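You operate a simulated robot arm through the tools that you are given. There is no shell and no other tool. Be economical: measure what you need, move in short steps, check, and stop when the job is done.

Carry out the task below with a simulated robot arm. There is one attempt and no reset: what you move stays moved.

TASK
Swap the blue air hose for the red one and test the stop.
Fine: blue shelf valve off for the swap and on again; the blue hose goes in the empty slot; then one press of the test button.
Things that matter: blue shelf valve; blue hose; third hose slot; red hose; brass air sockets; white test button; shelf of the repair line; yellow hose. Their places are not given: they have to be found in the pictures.

It is judged by the outcome, as a careful person would: the job done as asked, and still so three seconds after it is handed in. It fails if anything else is knocked over, pushed out of place, dropped, spilled or broken.

THE ROBOT
A 6-joint arm with a two-finger parallel gripper, fixed in place. Base frame: the origin is at the foot of the arm, x ahead of it, y to its left, z up. Lengths are in mm, angles in rad, forces in N, time in s.
With the tool pointing down near the work surface it reaches from about 220 to 620 mm from the base axis. Its first joint turns from -1.152 to 1.152 rad. Payload 2.7 kg.
Tool frame: the origin (TCP) lies between the finger pads and is the grasp point; the fingertips stand 23 mm ahead of it; z points along the fingers, y is the line along which they close. The gripper opens to 94 mm. The fingers are 38 mm wide and 10 mm thick; the gripper's body (54 by 96 mm) begins 39 mm behind the TCP.
Orientation is that of the tool frame in the base frame, as a unit quaternion [x, y, z, w]. With the fingers straight down and closing along the base's y, the tool's x points along the base's -x, its y along +y and its z along -z.

THE INTERFACE
- The arm moves only by the tool arm_command. Its argument "increments" is a list of rows, each a list of 6 numbers: the shift along the tool's x, y, z in mm, then the turn, a rotation vector about the tool's x, y, z in rad. In form: [[x, y, z, ax, ay, az], ...]. A call has 1 to 8 rows; each row shifts and turns the commanded pose from where the row before left it, along the tool's axes as they then stand. "fingers" is the gripper command, from -1 (fully open) to 1 (shut), values between in proportion, set as the call begins (left out, the last holds). A row lasts 0.2 s, in which the tool goes at most 50 mm and 0.15 rad; a call with a longer step from one row to the next is refused whole, and so is a gripper value outside its range. A pose out of reach is approached as far as the arm can. The call stops where the force on the tool passes 70 N (or 10 N more than at its start, if that is more) or the arm is blocked; 0.2 s more then pass. The fingers move at their own pace (about 45 mm/s each) and stop on an object; they squeeze with about 30 N. The grip force told is the motor's: it shows also when the fingers shut on nothing. Time passes only in rows, and 0.2 s behind the last, so rows that do not move let the fingers close. It gives the time, the measured TCP pose, the force on the tool (base axes), the opening and the grip force at its end, in the units of the frame above (readings bear some noise).
- Cameras (640 x 400 px; columns grow to the right, rows downward): "scene" is fixed at [53.2, -422.6, 1391.1]; the picture's right is [0.92, -0.40, 0.00], its down [-0.27, -0.63, -0.73] and it looks along [0.29, 0.67, -0.68] (base axes); focal length 331 px, centre (320, 200). "wrist" rides on the gripper at [-39, 0, -44] in the tool frame; the picture's right is [0.00, -1.00, 0.00], its down [0.97, 0.00, -0.24] and it looks along [0.24, 0.00, 0.97] (tool axes); focal length 218 px, centre (320, 200).
- camera(camera): a new picture of that camera. No time passes.
- locate(camera, pixels): for up to 12 pixels [column, row] of the newest picture of that camera ("zoom" is the newest enlarged one), the place [x, y, z] in the base frame of the surface seen there, good to about 2 mm. No time passes.
- zoom(camera, box): a new picture of the part [left, top, right, bottom] of that camera's present view, enlarged. No time passes.
- hand_in(): hands the job in; it is judged then, once.

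Work in short steps. Measure before you move; look again where a grasp or a placing could have gone wrong, and mend it. You have 80 turns and 46 pictures in all, the two below and enlarged ones among them. Open the gripper and draw the arm clear of the work before you hand the job in, unless the task says otherwise; then end with one line.

The tools are called after ">>>" as a command line: name --pt "numbers of a row" for each row, then --argument value for the rest, lists and objects as JSON in quotes. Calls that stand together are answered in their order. arm_command: Moves the arm, as the interface text tells. Its arguments: {"type":"object","properties":{"increments":{"type":"array"},"fingers":{"type":"number"}},"required":["increments"]} The other tools are called the same way: camera (camera) takes a picture; locate (camera, pixels) gives the place of the surface under pixels of a picture; zoom (camera, box) takes an enlarged picture of a part of a camera's view; hand_in () hands the job in.

At the start:

```text
clock: 0.0
tcp_pos: [265.3, 333.8, 1039.5]
orientation: [0.001, 1.0, 0.001, 0.0]
wrist_force: [0.8, 0.3, -0.2]
grip_width: 94.3
finger_force: 0.0
```

scene: 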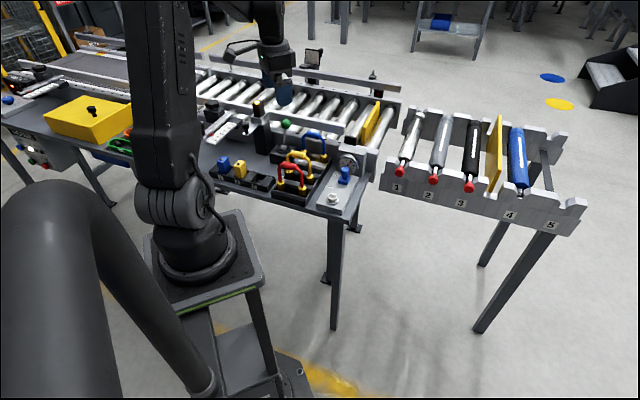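
wrist: 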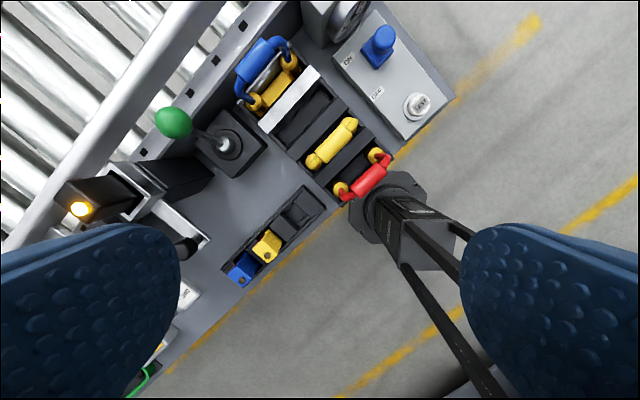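

The wrist view shows the blue hose at (265,70), the yellow at (332,145), the red at (368,178) and the blue valve at (378,45). I'll enlarge both views.

>>> zoom --camera "scene" --box '[200, 90, 400, 215]'

>>> zoom --camera "wrist" --box '[200, 0, 460, 220]'

```text
3.20 times, centred on (300, 152) of scene
```

zoom: 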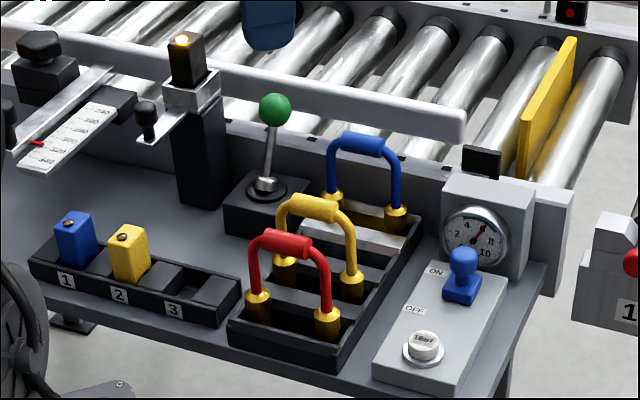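

```text
1.82 times, centred on (330, 110) of wrist
```

zoom: 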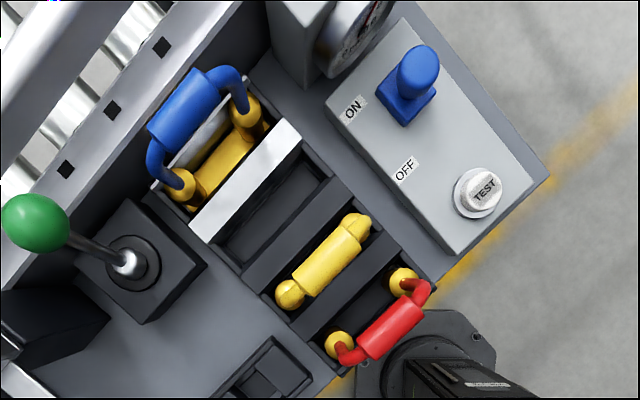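

Blue sits at the brass sockets and red in the front slot. The third slot is empty and the valve is a slider at ON. I'll measure key points.

>>> locate --camera "zoom" --pixels '[[185, 108], [245, 108], [178, 185], [225, 165], [246, 180], [285, 220], [345, 255], [285, 295], [392, 326], [404, 282], [338, 345], [356, 225]]'

>>> locate --camera "scene" --pixels '[[345, 170], [345, 183], [333, 196], [327, 206], [313, 134], [331, 145], [323, 157], [304, 152], [289, 166], [299, 155], [280, 183], [302, 191]]'

>>> locate --camera "wrist" --pixels '[[384, 36], [364, 50], [378, 62], [418, 105], [365, 68], [345, 58], [290, 68], [253, 102], [245, 95], [310, 85], [272, 122], [330, 100]]'

```text
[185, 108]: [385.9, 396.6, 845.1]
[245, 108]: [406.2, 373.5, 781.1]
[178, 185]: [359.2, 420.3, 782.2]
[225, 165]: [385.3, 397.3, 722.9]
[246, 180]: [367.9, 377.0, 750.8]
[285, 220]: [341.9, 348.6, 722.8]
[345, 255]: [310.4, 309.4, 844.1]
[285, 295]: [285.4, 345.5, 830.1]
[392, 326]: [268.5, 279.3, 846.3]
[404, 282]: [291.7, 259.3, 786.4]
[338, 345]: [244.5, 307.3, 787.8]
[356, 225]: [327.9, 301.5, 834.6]
```

```text
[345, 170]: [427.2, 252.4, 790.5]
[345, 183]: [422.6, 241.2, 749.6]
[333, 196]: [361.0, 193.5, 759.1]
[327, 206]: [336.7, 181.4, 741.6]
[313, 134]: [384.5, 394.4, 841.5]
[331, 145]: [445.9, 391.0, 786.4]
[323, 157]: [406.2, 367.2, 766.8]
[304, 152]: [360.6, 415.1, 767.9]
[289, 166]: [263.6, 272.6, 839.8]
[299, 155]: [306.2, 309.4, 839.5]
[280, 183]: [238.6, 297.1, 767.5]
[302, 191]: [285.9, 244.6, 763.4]
```

```text
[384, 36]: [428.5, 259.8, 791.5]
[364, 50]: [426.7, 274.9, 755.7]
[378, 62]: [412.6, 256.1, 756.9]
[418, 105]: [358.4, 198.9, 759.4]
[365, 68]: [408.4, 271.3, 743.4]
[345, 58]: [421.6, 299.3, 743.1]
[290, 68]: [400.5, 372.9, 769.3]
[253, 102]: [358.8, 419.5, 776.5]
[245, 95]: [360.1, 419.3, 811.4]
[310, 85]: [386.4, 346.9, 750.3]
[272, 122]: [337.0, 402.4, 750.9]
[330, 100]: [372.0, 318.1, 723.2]
```

Next I need the valve's form, so I'll zoom there.

>>> zoom --camera "scene" --box '[308, 145, 372, 215]'

>>> locate --camera "wrist" --pixels '[[348, 59], [377, 93], [335, 62], [405, 137], [452, 90], [390, 18]]'

```text
5.71 times, centred on (340, 180) of scene
```

zoom: 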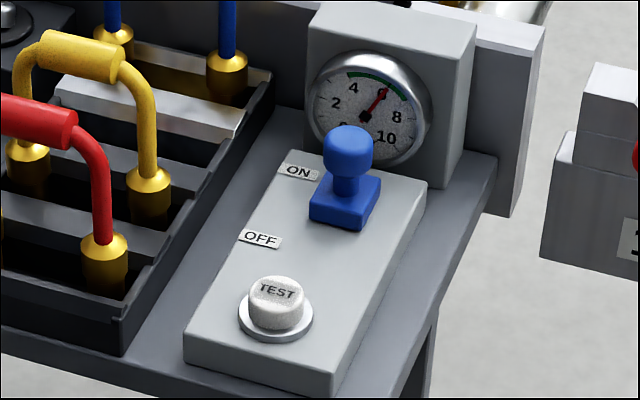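

```text
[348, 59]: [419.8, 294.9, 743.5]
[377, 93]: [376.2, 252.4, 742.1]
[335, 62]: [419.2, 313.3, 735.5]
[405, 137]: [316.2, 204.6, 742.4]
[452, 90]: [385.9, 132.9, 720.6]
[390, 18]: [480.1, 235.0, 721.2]
```

Knob over a sliding block, with a gauge behind it. I'll measure the gauge housing and the knob for clearance.

>>> locate --camera "zoom" --pixels '[[340, 15], [450, 45], [370, 60], [372, 95], [425, 165], [347, 140], [347, 165], [345, 190], [320, 205], [372, 205], [275, 290], [400, 60]]'

```text
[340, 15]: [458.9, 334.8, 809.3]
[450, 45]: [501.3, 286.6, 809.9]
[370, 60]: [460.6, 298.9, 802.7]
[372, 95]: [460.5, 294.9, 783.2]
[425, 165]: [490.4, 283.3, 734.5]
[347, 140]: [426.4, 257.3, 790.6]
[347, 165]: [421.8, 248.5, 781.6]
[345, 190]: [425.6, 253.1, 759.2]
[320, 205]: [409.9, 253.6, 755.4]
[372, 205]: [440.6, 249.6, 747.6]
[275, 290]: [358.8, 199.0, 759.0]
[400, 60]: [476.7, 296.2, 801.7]
```

Gauge face is about 50 mm behind the knob and the housing top is at 810. I'll turn the tool +45° about its z, so the fingers close along the slide direction and across the hoses.

>>> arm_command --pt "0 0 0 0 0 0.1309" --pt "0 0 0 0 0 0.1309" --pt "0 0 0 0 0 0.1309" --pt "0 0 0 0 0 0.1309" --pt "0 0 0 0 0 0.1309" --pt "0 0 0 0 0 0.1309"

```text
clock: 1.4
tcp_pos: [265.4, 334.7, 1039.6]
orientation: [0.384, 0.923, 0.0, -0.001]
wrist_force: [-0.8, -0.4, -0.2]
grip_width: 94.2
finger_force: 0.1
```

Moving above the valve at about z 930 for a close look.

>>> arm_command --pt "-34 12.4 22 0 0 0" --pt "-34 12.4 22 0 0 0" --pt "-34 12.4 22 0 0 0" --pt "-34 12.4 22 0 0 0" --pt "-34 12.4 22 0 0 0"

>>> camera --camera "wrist"

```text
clock: 2.6
tcp_pos: [429.4, 257.2, 927.7]
orientation: [0.383, 0.924, 0.001, -0.001]
wrist_force: [0.0, -0.9, -0.5]
grip_width: 93.9
finger_force: 0.1
```

```text
40 pictures are left
```

wrist: 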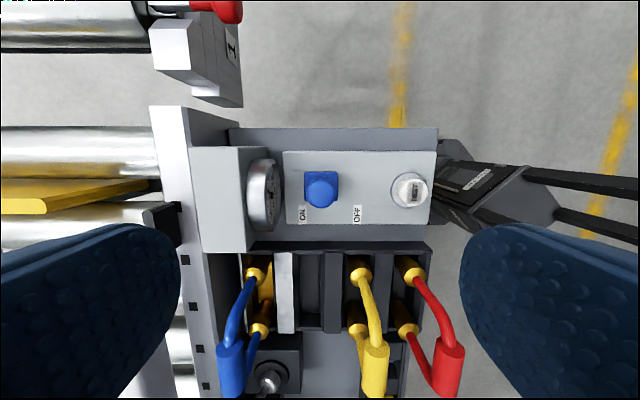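

The view is clean: knob at (321,188), button at (410,188). I'll locate knob edges, plugs and slot walls.

>>> locate --camera "wrist" --pixels '[[321, 186], [307, 186], [335, 186], [321, 173], [321, 201], [257, 268], [360, 272], [410, 270], [230, 365], [376, 365], [448, 365], [310, 285]]'

>>> zoom --camera "wrist" --box '[200, 130, 480, 400]'

```text
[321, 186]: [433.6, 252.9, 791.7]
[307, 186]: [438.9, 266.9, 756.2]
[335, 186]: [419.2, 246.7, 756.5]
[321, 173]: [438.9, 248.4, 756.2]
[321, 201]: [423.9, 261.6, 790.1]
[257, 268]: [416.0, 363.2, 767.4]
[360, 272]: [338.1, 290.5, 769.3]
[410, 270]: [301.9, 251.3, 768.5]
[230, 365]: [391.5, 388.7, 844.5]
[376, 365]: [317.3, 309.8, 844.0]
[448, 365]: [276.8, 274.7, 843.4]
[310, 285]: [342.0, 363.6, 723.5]
```

```text
1.48 times, centred on (340, 265) of wrist
```

zoom: 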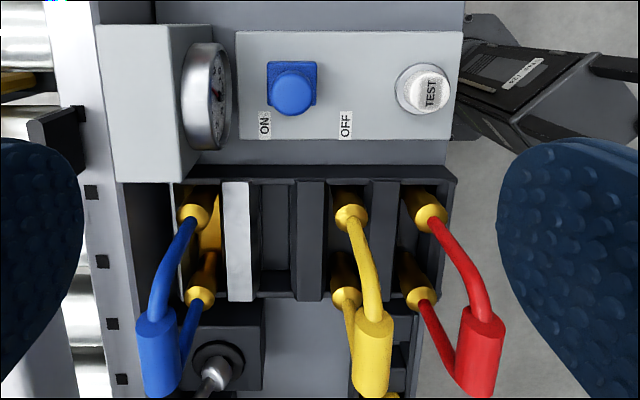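

Knob centre is about (429,257), top 791. I'll part the fingers to 50 mm and lower to z 787, with tips above the block and the button.

>>> arm_command --pt "0 0 5 0 0 0" --pt "0 0 15 0 0 0" --pt "0 0 25 0 0 0" --pt "0 0 35 0 0 0" --pt "0 0 35 0 0 0" --pt "0 0 25 0 0 0" --fingers -0.06

>>> camera --camera "scene"

```text
clock: 4.0
tcp_pos: [427.5, 260.0, 788.5]
orientation: [0.382, 0.924, 0.0, -0.001]
wrist_force: [0.2, 0.2, -0.8]
grip_width: 50.0
finger_force: 0.0
```

```text
38 pictures are left
```

scene: 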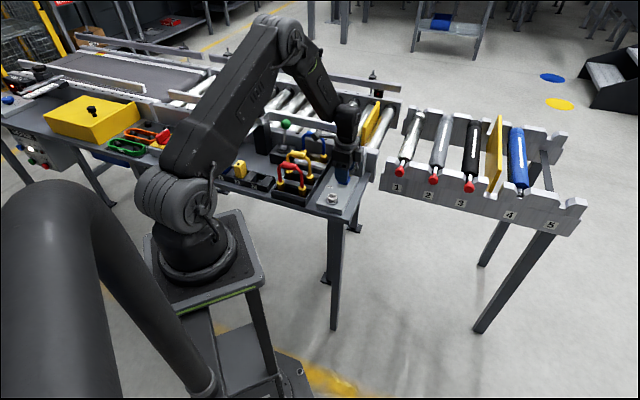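

Fingers straddle the knob. Closing now.

>>> arm_command --pt "0 0 0 0 0 0" --pt "0 0 0 0 0 0" --pt "0 0 0 0 0 0" --fingers 0.6

```text
clock: 4.8
tcp_pos: [427.2, 258.7, 788.6]
orientation: [0.383, 0.924, -0.002, -0.003]
wrist_force: [-10.4, -10.5, 2.8]
grip_width: 25.4
finger_force: 45.0
```

Knob held at 25.4 mm. I'll slide it toward OFF (tool −y).

>>> arm_command --pt "0 -7 0 0 0 0" --pt "0 -8 0 0 0 0" --pt "0 -8 0 0 0 0" --pt "0 -7 0 0 0 0"

```text
clock: 5.8
tcp_pos: [404.7, 237.7, 788.2]
orientation: [0.382, 0.924, 0.0, -0.003]
wrist_force: [-6.2, 12.0, -27.0]
grip_width: 25.6
finger_force: 45.6
```

>>> arm_command --pt "0 -5 0 0 0 0" --pt "0 -5 0 0 0 0"

>>> zoom --camera "scene" --box '[308, 145, 372, 215]'

```text
clock: 6.4
tcp_pos: [406.6, 235.8, 790.5]
orientation: [0.38, 0.925, 0.012, 0.006]
wrist_force: [25.8, 50.2, -33.4]
grip_width: 25.5
finger_force: 44.9
```

```text
5.71 times, centred on (340, 180) of scene
```

zoom: 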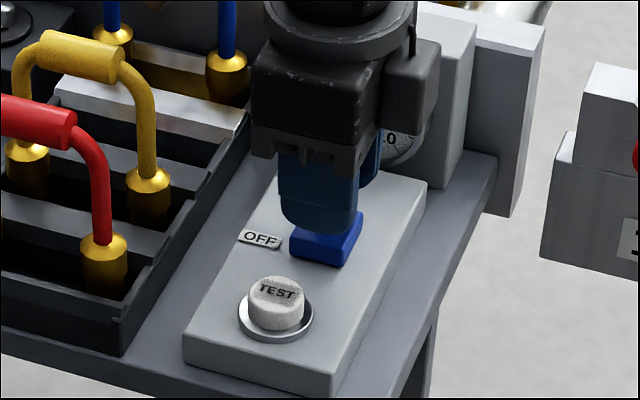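

The force rises to about 56 N against motion after roughly 30 mm, so the valve is at its OFF stop. I'll ease back the overtravel and release.

>>> arm_command --pt "0 5 0 0 0 0" --pt "0 4 0 0 0 0"

>>> arm_command --pt "0 0 0 0 0 0" --pt "0 0 0 0 0 0" --pt "0 0 0 0 0 0" --fingers -0.06

>>> arm_command --pt "0 0 -15 0 0 0" --pt "0 0 -25 0 0 0" --pt "0 0 -40 0 0 0" --pt "0 0 -40 0 0 0" --pt "0 0 -30 0 0 0"

>>> camera --camera "wrist"

>>> zoom --camera "scene" --box '[308, 145, 372, 215]'

```text
clock: 7.0
tcp_pos: [407.1, 237.2, 791.1]
orientation: [0.382, 0.924, 0.001, 0.0]
wrist_force: [-9.7, 11.7, 28.9]
grip_width: 25.4
finger_force: 45.1
```

```text
clock: 7.8
tcp_pos: [407.6, 235.7, 789.1]
orientation: [0.382, 0.924, 0.0, -0.001]
wrist_force: [-0.6, 0.1, -0.9]
grip_width: 49.4
finger_force: 0.0
```

```text
clock: 9.0
tcp_pos: [406.7, 236.7, 939.5]
orientation: [0.383, 0.924, 0.0, 0.0]
wrist_force: [-0.1, 0.3, 0.4]
grip_width: 49.9
finger_force: 0.2
```

```text
36 pictures are left
```

wrist: 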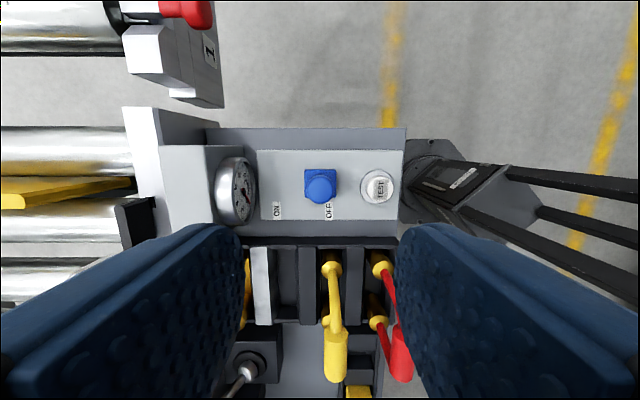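

```text
5.71 times, centred on (340, 180) of scene
```

zoom: 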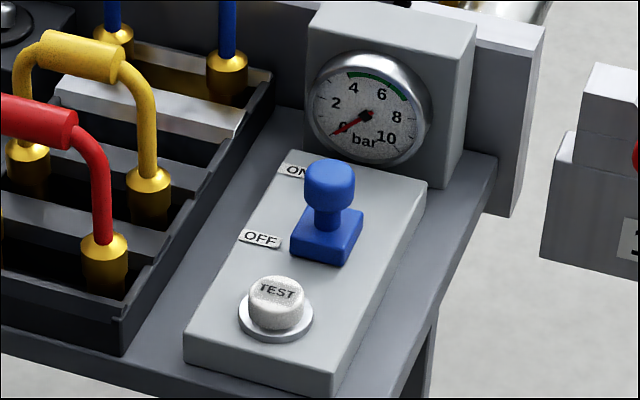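

Gauge reads 0, so the valve is OFF. Now moving above the blue hose for a look.

>>> arm_command --pt "25 19.4 0 0 0 0" --pt "25 19.4 0 0 0 0" --pt "25 19.4 0 0 0 0" --pt "25 19.4 0 0 0 0" --pt "25 19.4 0 0 0 0"

>>> camera --camera "wrist"

```text
clock: 10.2
tcp_pos: [387.5, 394.7, 939.1]
orientation: [0.382, 0.924, 0.001, -0.001]
wrist_force: [0.4, 0.4, 0.2]
grip_width: 49.8
finger_force: 0.1
```

```text
34 pictures are left
```

wrist: 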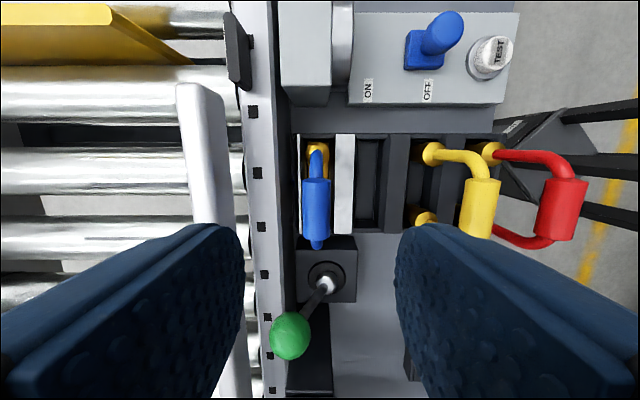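

>>> locate --camera "wrist" --pixels '[[316, 180], [316, 208], [316, 237], [303, 208], [329, 208], [318, 150], [316, 245], [290, 335], [255, 225], [345, 180], [380, 160], [215, 200]]'

>>> zoom --camera "wrist" --box '[260, 110, 460, 270]'

```text
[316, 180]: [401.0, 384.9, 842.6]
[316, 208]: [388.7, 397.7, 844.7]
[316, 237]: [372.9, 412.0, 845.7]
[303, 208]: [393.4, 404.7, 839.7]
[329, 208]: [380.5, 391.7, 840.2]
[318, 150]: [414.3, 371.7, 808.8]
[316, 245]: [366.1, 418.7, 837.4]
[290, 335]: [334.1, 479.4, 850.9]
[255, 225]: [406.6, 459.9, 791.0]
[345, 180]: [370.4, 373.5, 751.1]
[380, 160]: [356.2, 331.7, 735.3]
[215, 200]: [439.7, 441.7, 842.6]
```

```text
2.50 times, centred on (360, 190) of wrist
```

zoom: 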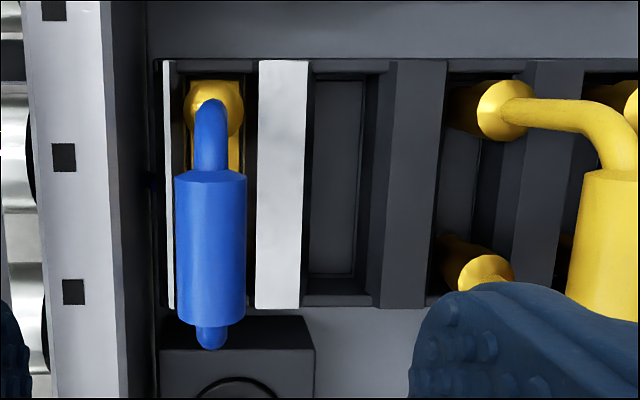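

Blue bar centre is about (387,398), z about 835. I'll shift over the empty slot for a straight-down look so I can measure its centre.

>>> arm_command --pt "0 -28 0 0 0 0" --pt "0 -28 0 0 0 0"

>>> zoom --camera "wrist" --box '[220, 110, 420, 270]'

```text
clock: 10.8
tcp_pos: [347.8, 353.8, 940.3]
orientation: [0.383, 0.924, 0.0, -0.001]
wrist_force: [-0.8, -0.4, 0.4]
grip_width: 49.9
finger_force: 0.1
```

```text
2.50 times, centred on (320, 190) of wrist
```

zoom: 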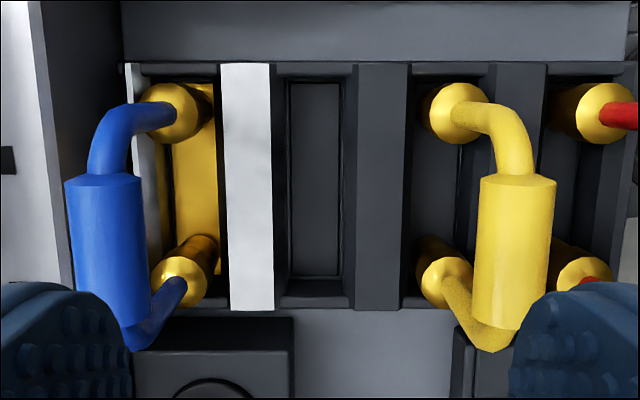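

>>> locate --camera "zoom" --pixels '[[225, 200], [269, 200], [361, 200], [402, 200], [495, 80], [543, 80], [315, 180], [295, 180], [338, 180], [315, 68], [315, 300], [131, 80]]'

>>> locate --camera "zoom" --pixels '[[517, 185], [517, 250], [517, 320], [483, 250], [552, 250], [460, 105], [448, 275], [170, 115], [185, 275], [205, 150], [595, 110], [585, 272]]'

```text
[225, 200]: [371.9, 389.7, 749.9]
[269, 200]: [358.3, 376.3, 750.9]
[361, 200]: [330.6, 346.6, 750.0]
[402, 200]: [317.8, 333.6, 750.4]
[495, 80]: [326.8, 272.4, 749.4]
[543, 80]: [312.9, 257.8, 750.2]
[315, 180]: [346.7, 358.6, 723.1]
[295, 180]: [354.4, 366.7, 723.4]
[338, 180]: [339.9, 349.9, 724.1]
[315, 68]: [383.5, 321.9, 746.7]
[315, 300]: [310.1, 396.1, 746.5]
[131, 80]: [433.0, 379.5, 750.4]
```

```text
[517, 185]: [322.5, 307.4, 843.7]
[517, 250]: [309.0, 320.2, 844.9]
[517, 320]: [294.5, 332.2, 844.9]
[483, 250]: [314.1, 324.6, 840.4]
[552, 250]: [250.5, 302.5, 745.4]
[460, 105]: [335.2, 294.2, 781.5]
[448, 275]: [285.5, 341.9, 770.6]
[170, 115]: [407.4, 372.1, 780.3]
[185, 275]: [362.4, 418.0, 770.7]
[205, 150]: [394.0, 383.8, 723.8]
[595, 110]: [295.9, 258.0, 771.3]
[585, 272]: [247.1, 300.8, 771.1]
```

Slot 3 centre is s≈498.9 against blue's 555.4, which is one pitch of 56.6 mm along tool −y with the same t. Now going down on the blue bar, centre (387,398), to z 836.

>>> arm_command --pt "1.9 29.6 0 0 0 0" --pt "1.8 29.7 0 0 0 0" --pt "0 0 30 0 0 0" --pt "0 0 35 0 0 0" --pt "0 0 25 0 0 0" --pt "0 0 13 0 0 0"

>>> camera --camera "wrist"

```text
clock: 12.2
tcp_pos: [386.1, 398.8, 835.9]
orientation: [0.382, 0.924, 0.001, 0.0]
wrist_force: [-0.5, -0.1, 0.9]
grip_width: 49.6
finger_force: 0.1
```

```text
31 pictures are left
```

wrist: 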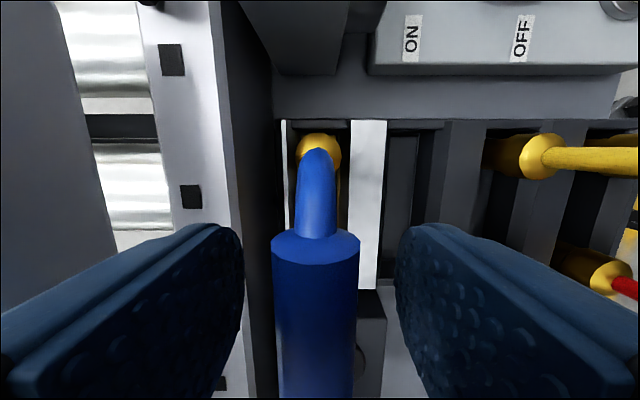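

The bar sits between the pads. Closing.

>>> arm_command --pt "0 0 0 0 0 0" --pt "0 0 0 0 0 0" --pt "0 0 0 0 0 0" --pt "0 0 0 0 0 0" --fingers 1

>>> arm_command --pt "0 0 -4 0 0 0" --pt "0 0 -6 0 0 0" --pt "0 0 -10 0 0 0"

```text
clock: 13.2
tcp_pos: [385.8, 398.1, 835.8]
orientation: [0.383, 0.924, 0.0, -0.001]
wrist_force: [-0.1, -0.5, -0.3]
grip_width: 19.3
finger_force: 29.7
```

```text
clock: 14.0
tcp_pos: [387.7, 398.9, 856.2]
orientation: [0.384, 0.923, 0.001, -0.001]
wrist_force: [0.8, 0.0, -0.5]
grip_width: 19.6
finger_force: 29.4
```

Held at 19.5 mm and lifting freely. Raising further, then checking.

>>> arm_command --pt "0 0 -15 0 0 0" --pt "0 0 -20 0 0 0" --pt "0 0 -15 0 0 0"

>>> zoom --camera "scene" --box '[250, 80, 380, 215]'

```text
clock: 14.8
tcp_pos: [388.1, 399.1, 905.9]
orientation: [0.383, 0.924, 0.0, 0.0]
wrist_force: [0.9, -0.3, -0.8]
grip_width: 19.4
finger_force: 30.4
```

```text
2.96 times, centred on (315, 148) of scene
```

zoom: 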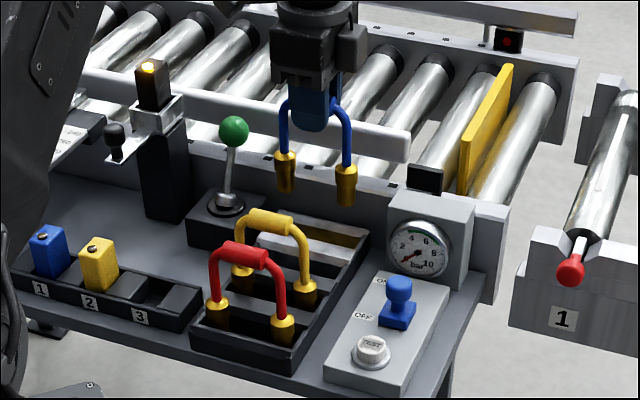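

>>> arm_command --pt "0 -28 0 0 0 0" --pt "0 -28.3 0 0 0 0" --pt "0 0 15 0 0 0" --pt "0 0 15 0 0 0"

>>> camera --camera "wrist"

>>> zoom --camera "scene" --box '[265, 110, 355, 200]'

```text
clock: 15.8
tcp_pos: [347.3, 358.9, 876.8]
orientation: [0.383, 0.924, 0.001, -0.001]
wrist_force: [-0.8, -0.1, -0.8]
grip_width: 19.6
finger_force: 30.0
```

```text
29 pictures are left
```

wrist: 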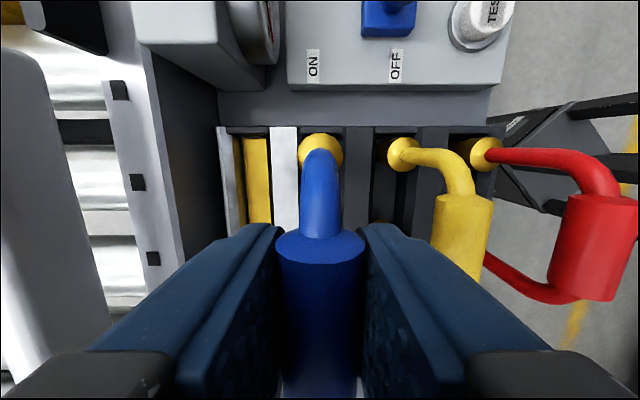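

```text
4.44 times, centred on (310, 155) of scene
```

zoom: 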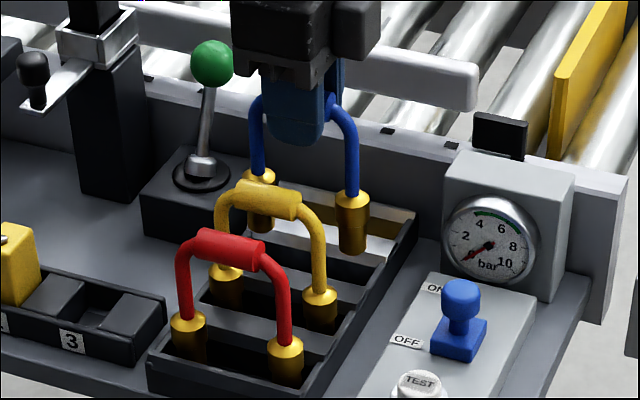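

Plug is centred over the slot (edges 299 and 343, plug 321). Lowering in small steps.

>>> arm_command --pt "0 0 10 0 0 0" --pt "0 0 10 0 0 0" --pt "0 0 8 0 0 0" --pt "0 0 6 0 0 0" --pt "0 0 5 0 0 0"

```text
clock: 17.0
tcp_pos: [347.2, 359.2, 836.9]
orientation: [0.382, 0.924, 0.0, 0.0]
wrist_force: [0.0, 0.5, 0.0]
grip_width: 19.5
finger_force: 30.2
```

>>> arm_command --pt "0 0 1 0 0 0" --pt "0 0 1 0 0 0"

>>> zoom --camera "scene" --box '[265, 110, 355, 200]'

```text
clock: 17.6
tcp_pos: [348.1, 360.8, 836.3]
orientation: [0.383, 0.924, 0.002, 0.0]
wrist_force: [-2.8, -3.6, 12.0]
grip_width: 19.3
finger_force: 29.8
```

```text
4.44 times, centred on (310, 155) of scene
```

zoom: 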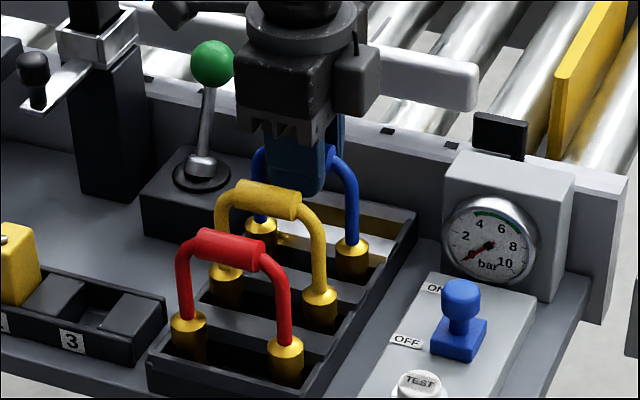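

Seated (12 N contact). Opening to about 36 mm and rising.

>>> arm_command --pt "0 0 -1 0 0 0" --pt "0 0 0 0 0 0" --pt "0 0 0 0 0 0" --fingers 0.2

>>> arm_command --pt "0 0 -10 0 0 0" --pt "0 0 -20 0 0 0" --pt "0 0 -30 0 0 0" --pt "0 0 -40 0 0 0"

>>> camera --camera "wrist"

```text
clock: 18.4
tcp_pos: [347.1, 358.1, 836.5]
orientation: [0.382, 0.924, 0.001, -0.001]
wrist_force: [-1.0, -0.4, 0.0]
grip_width: 37.7
finger_force: 0.1
```

```text
clock: 19.4
tcp_pos: [347.3, 358.4, 936.4]
orientation: [0.382, 0.924, 0.0, 0.0]
wrist_force: [-1.4, 0.8, -0.3]
grip_width: 37.6
finger_force: 0.0
```

```text
26 pictures are left
```

wrist: 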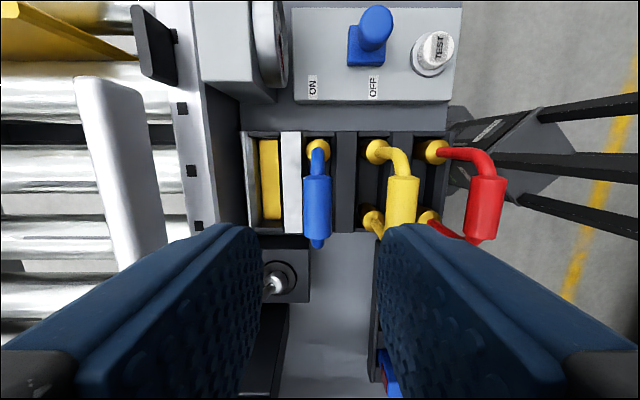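

Blue stands upright in slot 3. Moving over red, 114 mm along tool −y.

>>> arm_command --pt "0 -38 0 0 0 0" --pt "0 -38 0 0 0 0" --pt "0 -38 0 0 0 0"

>>> camera --camera "wrist"

```text
clock: 20.2
tcp_pos: [266.9, 275.6, 936.6]
orientation: [0.383, 0.924, 0.001, -0.001]
wrist_force: [0.0, -0.6, 0.3]
grip_width: 37.6
finger_force: 0.1
```

```text
25 pictures are left
```

wrist: 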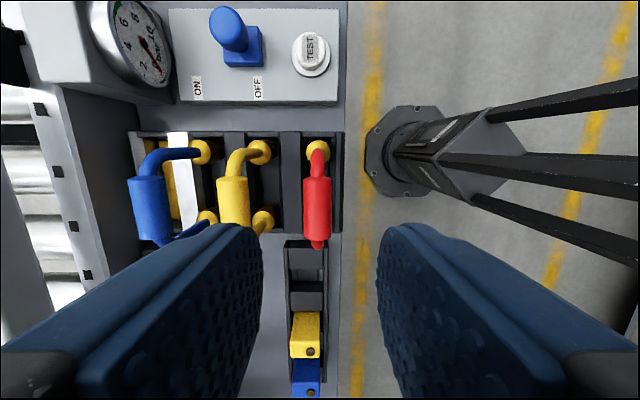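

>>> locate --camera "wrist" --pixels '[[317, 182], [317, 209], [317, 235], [304, 209], [330, 209]]'

```text
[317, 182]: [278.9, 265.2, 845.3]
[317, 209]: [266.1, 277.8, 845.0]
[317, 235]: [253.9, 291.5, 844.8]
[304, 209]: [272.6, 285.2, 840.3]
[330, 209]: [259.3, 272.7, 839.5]
```

Red centre is (266,278). Descending to z 836.

>>> arm_command --pt "1.5 1.2 20 0 0 0" --pt "0 0 30 0 0 0" --pt "0 0 30 0 0 0" --pt "0 0 20 0 0 0"

>>> arm_command --pt "0 0 0 0 0 0" --pt "0 0 0 0 0 0" --pt "0 0 0 0 0 0" --fingers 1

>>> arm_command --pt "0 0 -5 0 0 0" --pt "0 0 -10 0 0 0" --pt "0 0 -15 0 0 0"

>>> zoom --camera "scene" --box '[250, 100, 370, 215]'

```text
clock: 21.2
tcp_pos: [265.7, 278.5, 835.8]
orientation: [0.383, 0.924, 0.0, -0.001]
wrist_force: [-0.4, 0.2, 0.3]
grip_width: 37.8
finger_force: 0.1
```

```text
clock: 22.0
tcp_pos: [266.1, 278.7, 836.5]
orientation: [0.383, 0.924, 0.001, -0.001]
wrist_force: [-0.3, 0.5, -0.2]
grip_width: 19.6
finger_force: 30.0
```

```text
clock: 22.8
tcp_pos: [265.0, 278.2, 866.7]
orientation: [0.383, 0.924, 0.001, -0.002]
wrist_force: [-1.4, 0.2, -1.6]
grip_width: 19.4
finger_force: 30.1
```

```text
3.48 times, centred on (310, 158) of scene
```

zoom: 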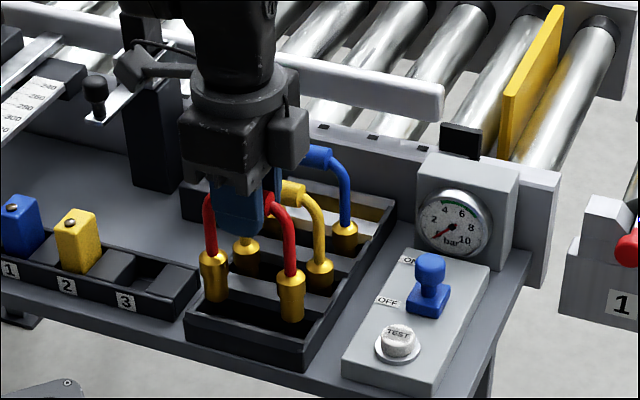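

Red is held. Raising to z about 1000 so the plugs clear the other hoses, then traversing 170 mm along tool +y.

>>> arm_command --pt "0 0 -30 0 0 0" --pt "0 0 -40 0 0 0" --pt "0 0 -40 0 0 0" --pt "0 0 -25 0 0 0"

>>> arm_command --pt "0 25 0 0 0 0" --pt "0 35 0 0 0 0" --pt "0 40 0 0 0 0" --pt "0 40 0 0 0 0" --pt "0 30.1 0 0 0 0" --pt "0 0 0 0 0 0"

>>> arm_command --pt "0 0 30 0 0 0" --pt "0 0 40 0 0 0" --pt "0 0 35 0 0 0" --pt "0 0 20 0 0 0" --pt "0 0 0 0 0 0"

>>> camera --camera "wrist"

>>> zoom --camera "scene" --box '[265, 110, 355, 200]'

```text
clock: 23.8
tcp_pos: [266.3, 279.8, 1001.1]
orientation: [0.383, 0.924, 0.0, -0.001]
wrist_force: [0.6, -0.2, -1.3]
grip_width: 19.4
finger_force: 29.7
```

```text
clock: 25.2
tcp_pos: [386.4, 400.7, 1002.7]
orientation: [0.383, 0.924, 0.001, -0.001]
wrist_force: [-0.9, 0.0, -0.6]
grip_width: 19.6
finger_force: 30.3
```

```text
clock: 26.4
tcp_pos: [385.6, 397.6, 876.4]
orientation: [0.382, 0.924, 0.001, -0.001]
wrist_force: [-0.5, 0.7, -0.4]
grip_width: 19.6
finger_force: 29.8
```

```text
23 pictures are left
```

wrist: 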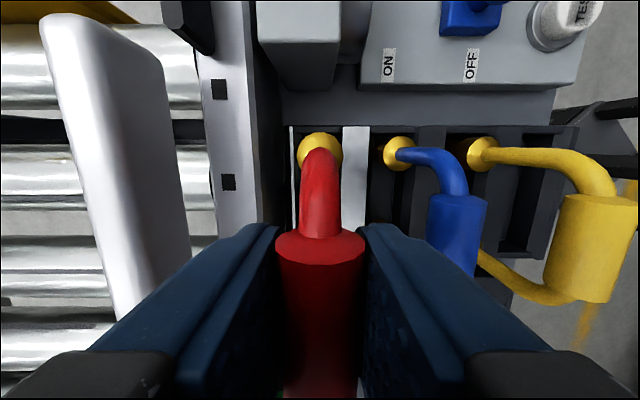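

```text
4.44 times, centred on (310, 155) of scene
```

zoom: 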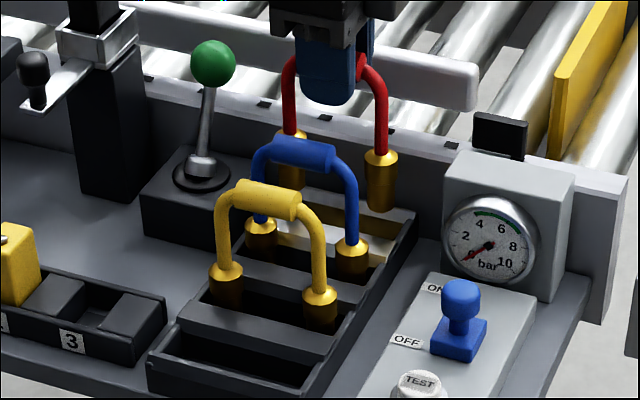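

Plug at 320 is centred between the walls at 296 and 343. Lowering.

>>> arm_command --pt "0 0 10 0 0 0" --pt "0 0 10 0 0 0" --pt "0 0 8 0 0 0" --pt "0 0 6 0 0 0" --pt "0 0 5 0 0 0" --pt "0 0 0 0 0 0"

>>> arm_command --pt "0 0 1 0 0 0" --pt "0 0 1 0 0 0"

>>> zoom --camera "scene" --box '[265, 110, 355, 200]'

```text
clock: 27.8
tcp_pos: [386.2, 401.1, 837.2]
orientation: [0.384, 0.924, 0.0, -0.001]
wrist_force: [0.7, -0.2, -1.1]
grip_width: 19.6
finger_force: 29.8
```

```text
clock: 28.4
tcp_pos: [385.5, 400.1, 835.7]
orientation: [0.382, 0.924, 0.001, -0.001]
wrist_force: [0.0, -0.8, 2.6]
grip_width: 19.5
finger_force: 30.0
```

```text
4.44 times, centred on (310, 155) of scene
```

zoom: 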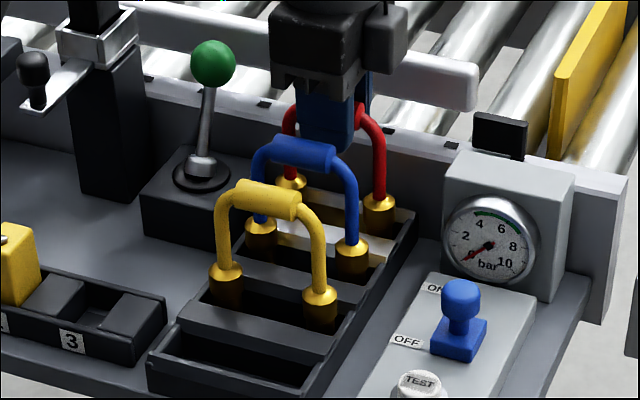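

Just touching; I'll seat it with one more millimetre, then release and rise.

>>> arm_command --pt "0 0 1 0 0 0" --pt "0 0 0 0 0 0"

>>> arm_command --pt "0 0 -1.5 0 0 0" --pt "0 0 0 0 0 0" --pt "0 0 0 0 0 0" --fingers 0.2

>>> arm_command --pt "0 0 -10 0 0 0" --pt "0 0 -20 0 0 0" --pt "0 0 -35 0 0 0" --pt "0 0 -40 0 0 0"

>>> camera --camera "wrist"

```text
clock: 29.0
tcp_pos: [387.1, 400.7, 834.6]
orientation: [0.383, 0.924, 0.002, 0.0]
wrist_force: [-0.8, -0.2, 11.1]
grip_width: 19.6
finger_force: 29.9
```

```text
clock: 29.8
tcp_pos: [386.2, 399.4, 837.5]
orientation: [0.382, 0.924, 0.0, -0.001]
wrist_force: [0.6, 0.0, 0.0]
grip_width: 37.5
finger_force: 0.2
```

```text
clock: 30.8
tcp_pos: [388.5, 400.9, 941.7]
orientation: [0.383, 0.924, 0.0, -0.002]
wrist_force: [-0.1, 0.1, 0.3]
grip_width: 37.6
finger_force: 0.1
```

```text
20 pictures are left
```

wrist: 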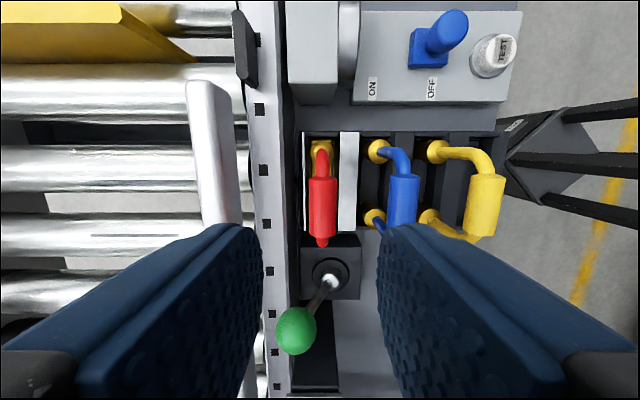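

Red is upright in the brass sockets. Going back over the valve knob (407,236) with 50 mm opening.

>>> arm_command --pt "-32.5 -25.5 0 0 0 0" --pt "-32.5 -25.5 0 0 0 0" --pt "-32.5 -25.5 0 0 0 0" --pt "-32.4 -25.4 0 0 0 0" --pt "0 0 0 0 0 0" --fingers -0.06

>>> camera --camera "wrist"

```text
clock: 32.0
tcp_pos: [406.2, 233.8, 940.4]
orientation: [0.383, 0.924, 0.001, 0.0]
wrist_force: [-0.4, 0.3, -1.3]
grip_width: 49.6
finger_force: 0.0
```

```text
19 pictures are left
```

wrist: 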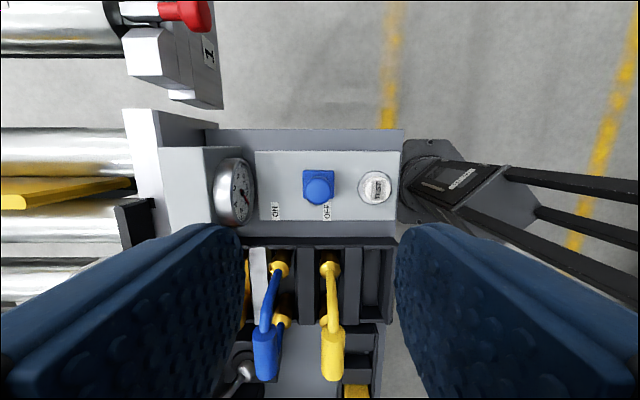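

Knob at (319,187) is centred. Lowering to z 788 and closing.

>>> arm_command --pt "0 0 30 0 0 0" --pt "0 0 40 0 0 0" --pt "0 0 40 0 0 0" --pt "0 0 25 0 0 0" --pt "0 0 17 0 0 0"

>>> arm_command --pt "0 0 0 0 0 0" --pt "0 0 0 0 0 0" --pt "0 0 0 0 0 0" --fingers 0.6

>>> arm_command --pt "0 7 0 0 0 0" --pt "0 8 0 0 0 0" --pt "0 8 0 0 0 0" --pt "0 5 0 0 0 0"

```text
clock: 33.2
tcp_pos: [406.1, 235.6, 788.2]
orientation: [0.382, 0.924, 0.001, -0.001]
wrist_force: [-0.4, -0.3, 0.0]
grip_width: 49.5
finger_force: 0.0
```

```text
clock: 34.0
tcp_pos: [407.4, 235.4, 788.6]
orientation: [0.383, 0.924, 0.001, 0.0]
wrist_force: [6.3, 5.4, -9.4]
grip_width: 25.2
finger_force: 44.9
```

```text
clock: 35.0
tcp_pos: [426.3, 255.0, 788.2]
orientation: [0.383, 0.924, 0.001, -0.002]
wrist_force: [-8.5, 5.8, -5.3]
grip_width: 25.4
finger_force: 45.1
```

Nearly back at the ON position (s about 482 against 486); I'll push to the stop in small steps.

>>> arm_command --pt "0 3 0 0 0 0" --pt "0 3 0 0 0 0"

>>> arm_command --pt "0 -2 0 0 0 0" --pt "0 0 0 0 0 0" --pt "0 0 0 0 0 0" --pt "0 0 0 0 0 0" --fingers -0.06

>>> arm_command --pt "0 0 -15 0 0 0" --pt "0 0 -30 0 0 0" --pt "0 0 -40 0 0 0" --pt "0 0 -35 0 0 0"

>>> zoom --camera "scene" --box '[290, 125, 372, 215]'

```text
clock: 35.6
tcp_pos: [428.0, 257.2, 788.8]
orientation: [0.382, 0.924, -0.003, -0.003]
wrist_force: [-22.8, -6.3, 5.6]
grip_width: 25.2
finger_force: 45.2
```

```text
clock: 36.6
tcp_pos: [429.8, 259.2, 789.1]
orientation: [0.383, 0.924, 0.0, -0.001]
wrist_force: [0.5, -0.2, -0.5]
grip_width: 49.7
finger_force: 0.0
```

```text
clock: 37.6
tcp_pos: [429.3, 258.7, 907.8]
orientation: [0.383, 0.924, 0.0, 0.0]
wrist_force: [-0.1, -0.2, -0.3]
grip_width: 50.0
finger_force: 0.1
```

```text
4.44 times, centred on (331, 170) of scene
```

zoom: 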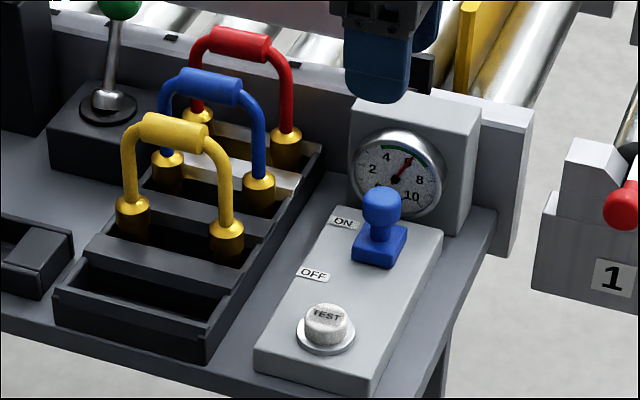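

Gauge is back to about 6.5 bar, valve ON. Moving above the test button with fingers shut.

>>> arm_command --pt "2 -30 0 0 0 0" --pt "2 -31 0 0 0 0" --pt "1 -31 0 0 0 0" --pt "0 0 0 0 0 0" --pt "0 0 0 0 0 0" --fingers 1

>>> camera --camera "wrist"

```text
clock: 38.8
tcp_pos: [360.2, 196.7, 908.1]
orientation: [0.383, 0.924, 0.001, -0.001]
wrist_force: [0.0, 0.5, -0.5]
grip_width: 0.3
finger_force: 29.7
```

```text
17 pictures are left
```

wrist: 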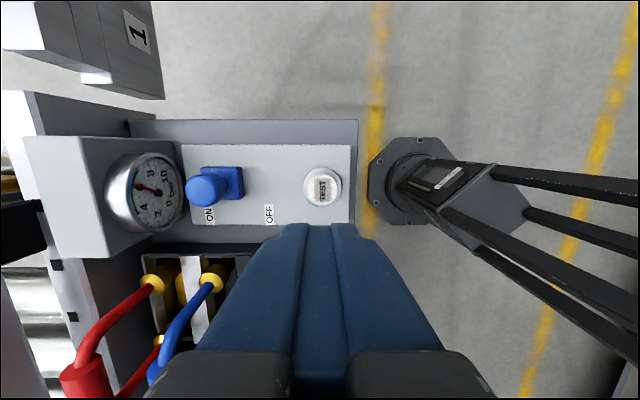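

>>> locate --camera "wrist" --pixels '[[322, 188], [311, 188], [333, 188], [322, 177], [322, 197]]'

```text
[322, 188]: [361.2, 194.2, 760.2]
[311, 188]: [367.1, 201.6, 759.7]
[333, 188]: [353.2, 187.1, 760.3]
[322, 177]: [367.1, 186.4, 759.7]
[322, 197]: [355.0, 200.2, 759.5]
```

Button centre (361,194), top 760. I'll come down to just above it, then press gradually.

>>> arm_command --pt "-2.5 -1.3 30 0 0 0" --pt "0 0 40 0 0 0" --pt "0 0 30 0 0 0" --pt "0 0 18 0 0 0"

>>> arm_command --pt "0 0 4 0 0 0" --pt "0 0 3 0 0 0" --pt "0 0 2 0 0 0" --pt "0 0 1 0 0 0"

```text
clock: 39.8
tcp_pos: [360.6, 194.8, 790.2]
orientation: [0.382, 0.924, 0.001, -0.001]
wrist_force: [0.1, -0.2, 0.6]
grip_width: 0.0
finger_force: 30.2
```

```text
clock: 40.8
tcp_pos: [361.5, 194.7, 780.3]
orientation: [0.383, 0.924, 0.001, -0.001]
wrist_force: [-0.8, -0.5, 1.3]
grip_width: 0.0
finger_force: 30.4
```

>>> arm_command --pt "0 0 1 0 0 0" --pt "0 0 1 0 0 0" --pt "0 0 1 0 0 0"

>>> zoom --camera "scene" --box '[290, 125, 372, 215]'

```text
clock: 41.6
tcp_pos: [362.6, 196.8, 778.5]
orientation: [0.383, 0.924, 0.0, 0.0]
wrist_force: [0.3, -0.2, 2.7]
grip_width: 0.0
finger_force: 29.6
```

```text
4.44 times, centred on (331, 170) of scene
```

zoom: 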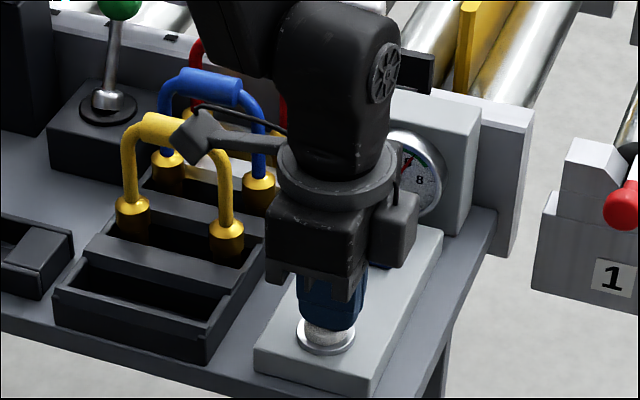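

Spring force is rising (2.7 N), so I'll keep pressing until the end stop is felt.

>>> arm_command --pt "0 0 1.5 0 0 0" --pt "0 0 1.5 0 0 0"

```text
clock: 42.2
tcp_pos: [362.0, 194.1, 774.1]
orientation: [0.382, 0.924, 0.001, 0.0]
wrist_force: [-1.2, 2.4, 3.3]
grip_width: 0.0
finger_force: 29.8
```

>>> arm_command --pt "0 0 1 0 0 0" --pt "0 0 1 0 0 0"

```text
clock: 42.8
tcp_pos: [361.5, 194.3, 773.5]
orientation: [0.382, 0.924, 0.002, -0.001]
wrist_force: [2.2, 0.7, 4.7]
grip_width: 0.1
finger_force: 29.8
```

>>> arm_command --pt "0 0 1 0 0 0" --pt "0 0 1 0 0 0"

>>> zoom --camera "scene" --box '[310, 165, 360, 215]'

```text
clock: 43.4
tcp_pos: [361.4, 194.6, 771.1]
orientation: [0.383, 0.924, 0.0, -0.001]
wrist_force: [-0.4, 0.6, 5.5]
grip_width: 0.0
finger_force: 30.1
```

```text
8.00 times, centred on (335, 190) of scene
```

zoom: 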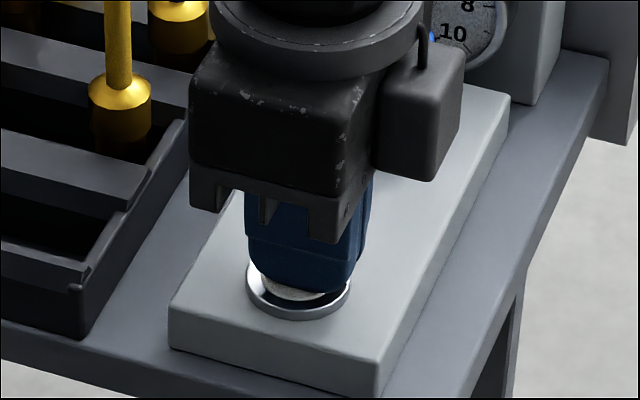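

>>> arm_command --pt "0 0 1 0 0 0" --pt "0 0 1 0 0 0"

```text
clock: 44.0
tcp_pos: [361.1, 195.1, 770.2]
orientation: [0.383, 0.924, 0.001, -0.001]
wrist_force: [-5.5, 4.1, 12.9]
grip_width: 0.2
finger_force: 30.0
```

The force jump to 13 N marks the end of travel, so the button is fully pressed. Withdrawing straight up.

>>> arm_command --pt "0 0 -10 0 0 0" --pt "0 0 -30 0 0 0" --pt "0 0 -40 0 0 0" --pt "0 0 -45 0 0 0" --pt "0 0 -45 0 0 0" --pt "0 0 -45 0 0 0"

>>> zoom --camera "scene" --box '[200, 90, 400, 215]'

>>> camera --camera "scene"

```text
clock: 45.4
tcp_pos: [360.7, 192.6, 985.7]
orientation: [0.383, 0.924, 0.001, 0.0]
wrist_force: [-0.5, 0.1, -0.6]
grip_width: 0.1
finger_force: 29.8
```

```text
3.20 times, centred on (300, 152) of scene
```

zoom: 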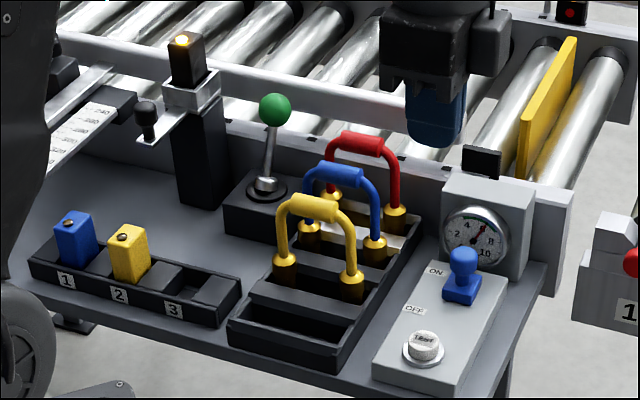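

```text
13 pictures are left
```

scene: 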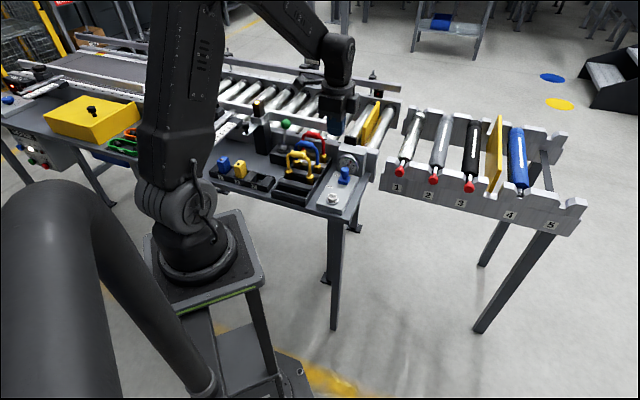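

The button has sprung back, the gauge reads about 6.5 bar, and all the hoses stand properly. Opening the gripper and drawing back toward the start pose.

>>> arm_command --pt "25 5 -10 0 0 0" --pt "35 7 -10 0 0 0" --pt "35 7 -10 0 0 0" --pt "35 7 -10 0 0 0" --pt "30 5 -10 0 0 0" --pt "0 0 0 0 0 0" --fingers -1

>>> camera --camera "wrist"

```text
clock: 46.8
tcp_pos: [271.3, 329.9, 1034.0]
orientation: [0.382, 0.924, 0.0, -0.001]
wrist_force: [0.2, 0.6, -0.1]
grip_width: 94.0
finger_force: 0.0
```

```text
12 pictures are left
```

wrist: 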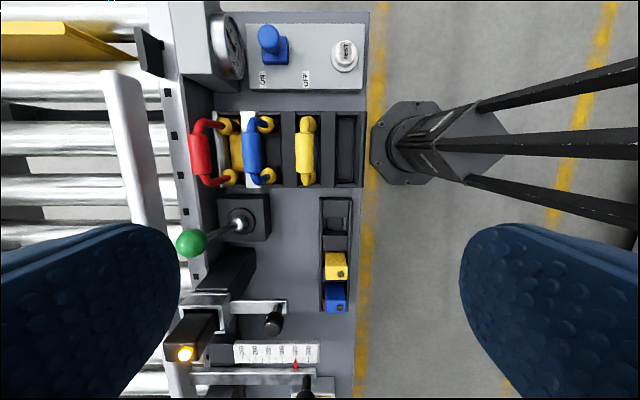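

Everything is in place and the arm is clear, so I'm handing in.

>>> hand_in

```text
The job is handed in.
```

The red hose is now in the brass air sockets and the blue hose is in the third slot. The blue valve went off for the swap and is back on at about 6.5 bar. I pressed the test button once, to its end stop, but I didn't see the stop itself respond.
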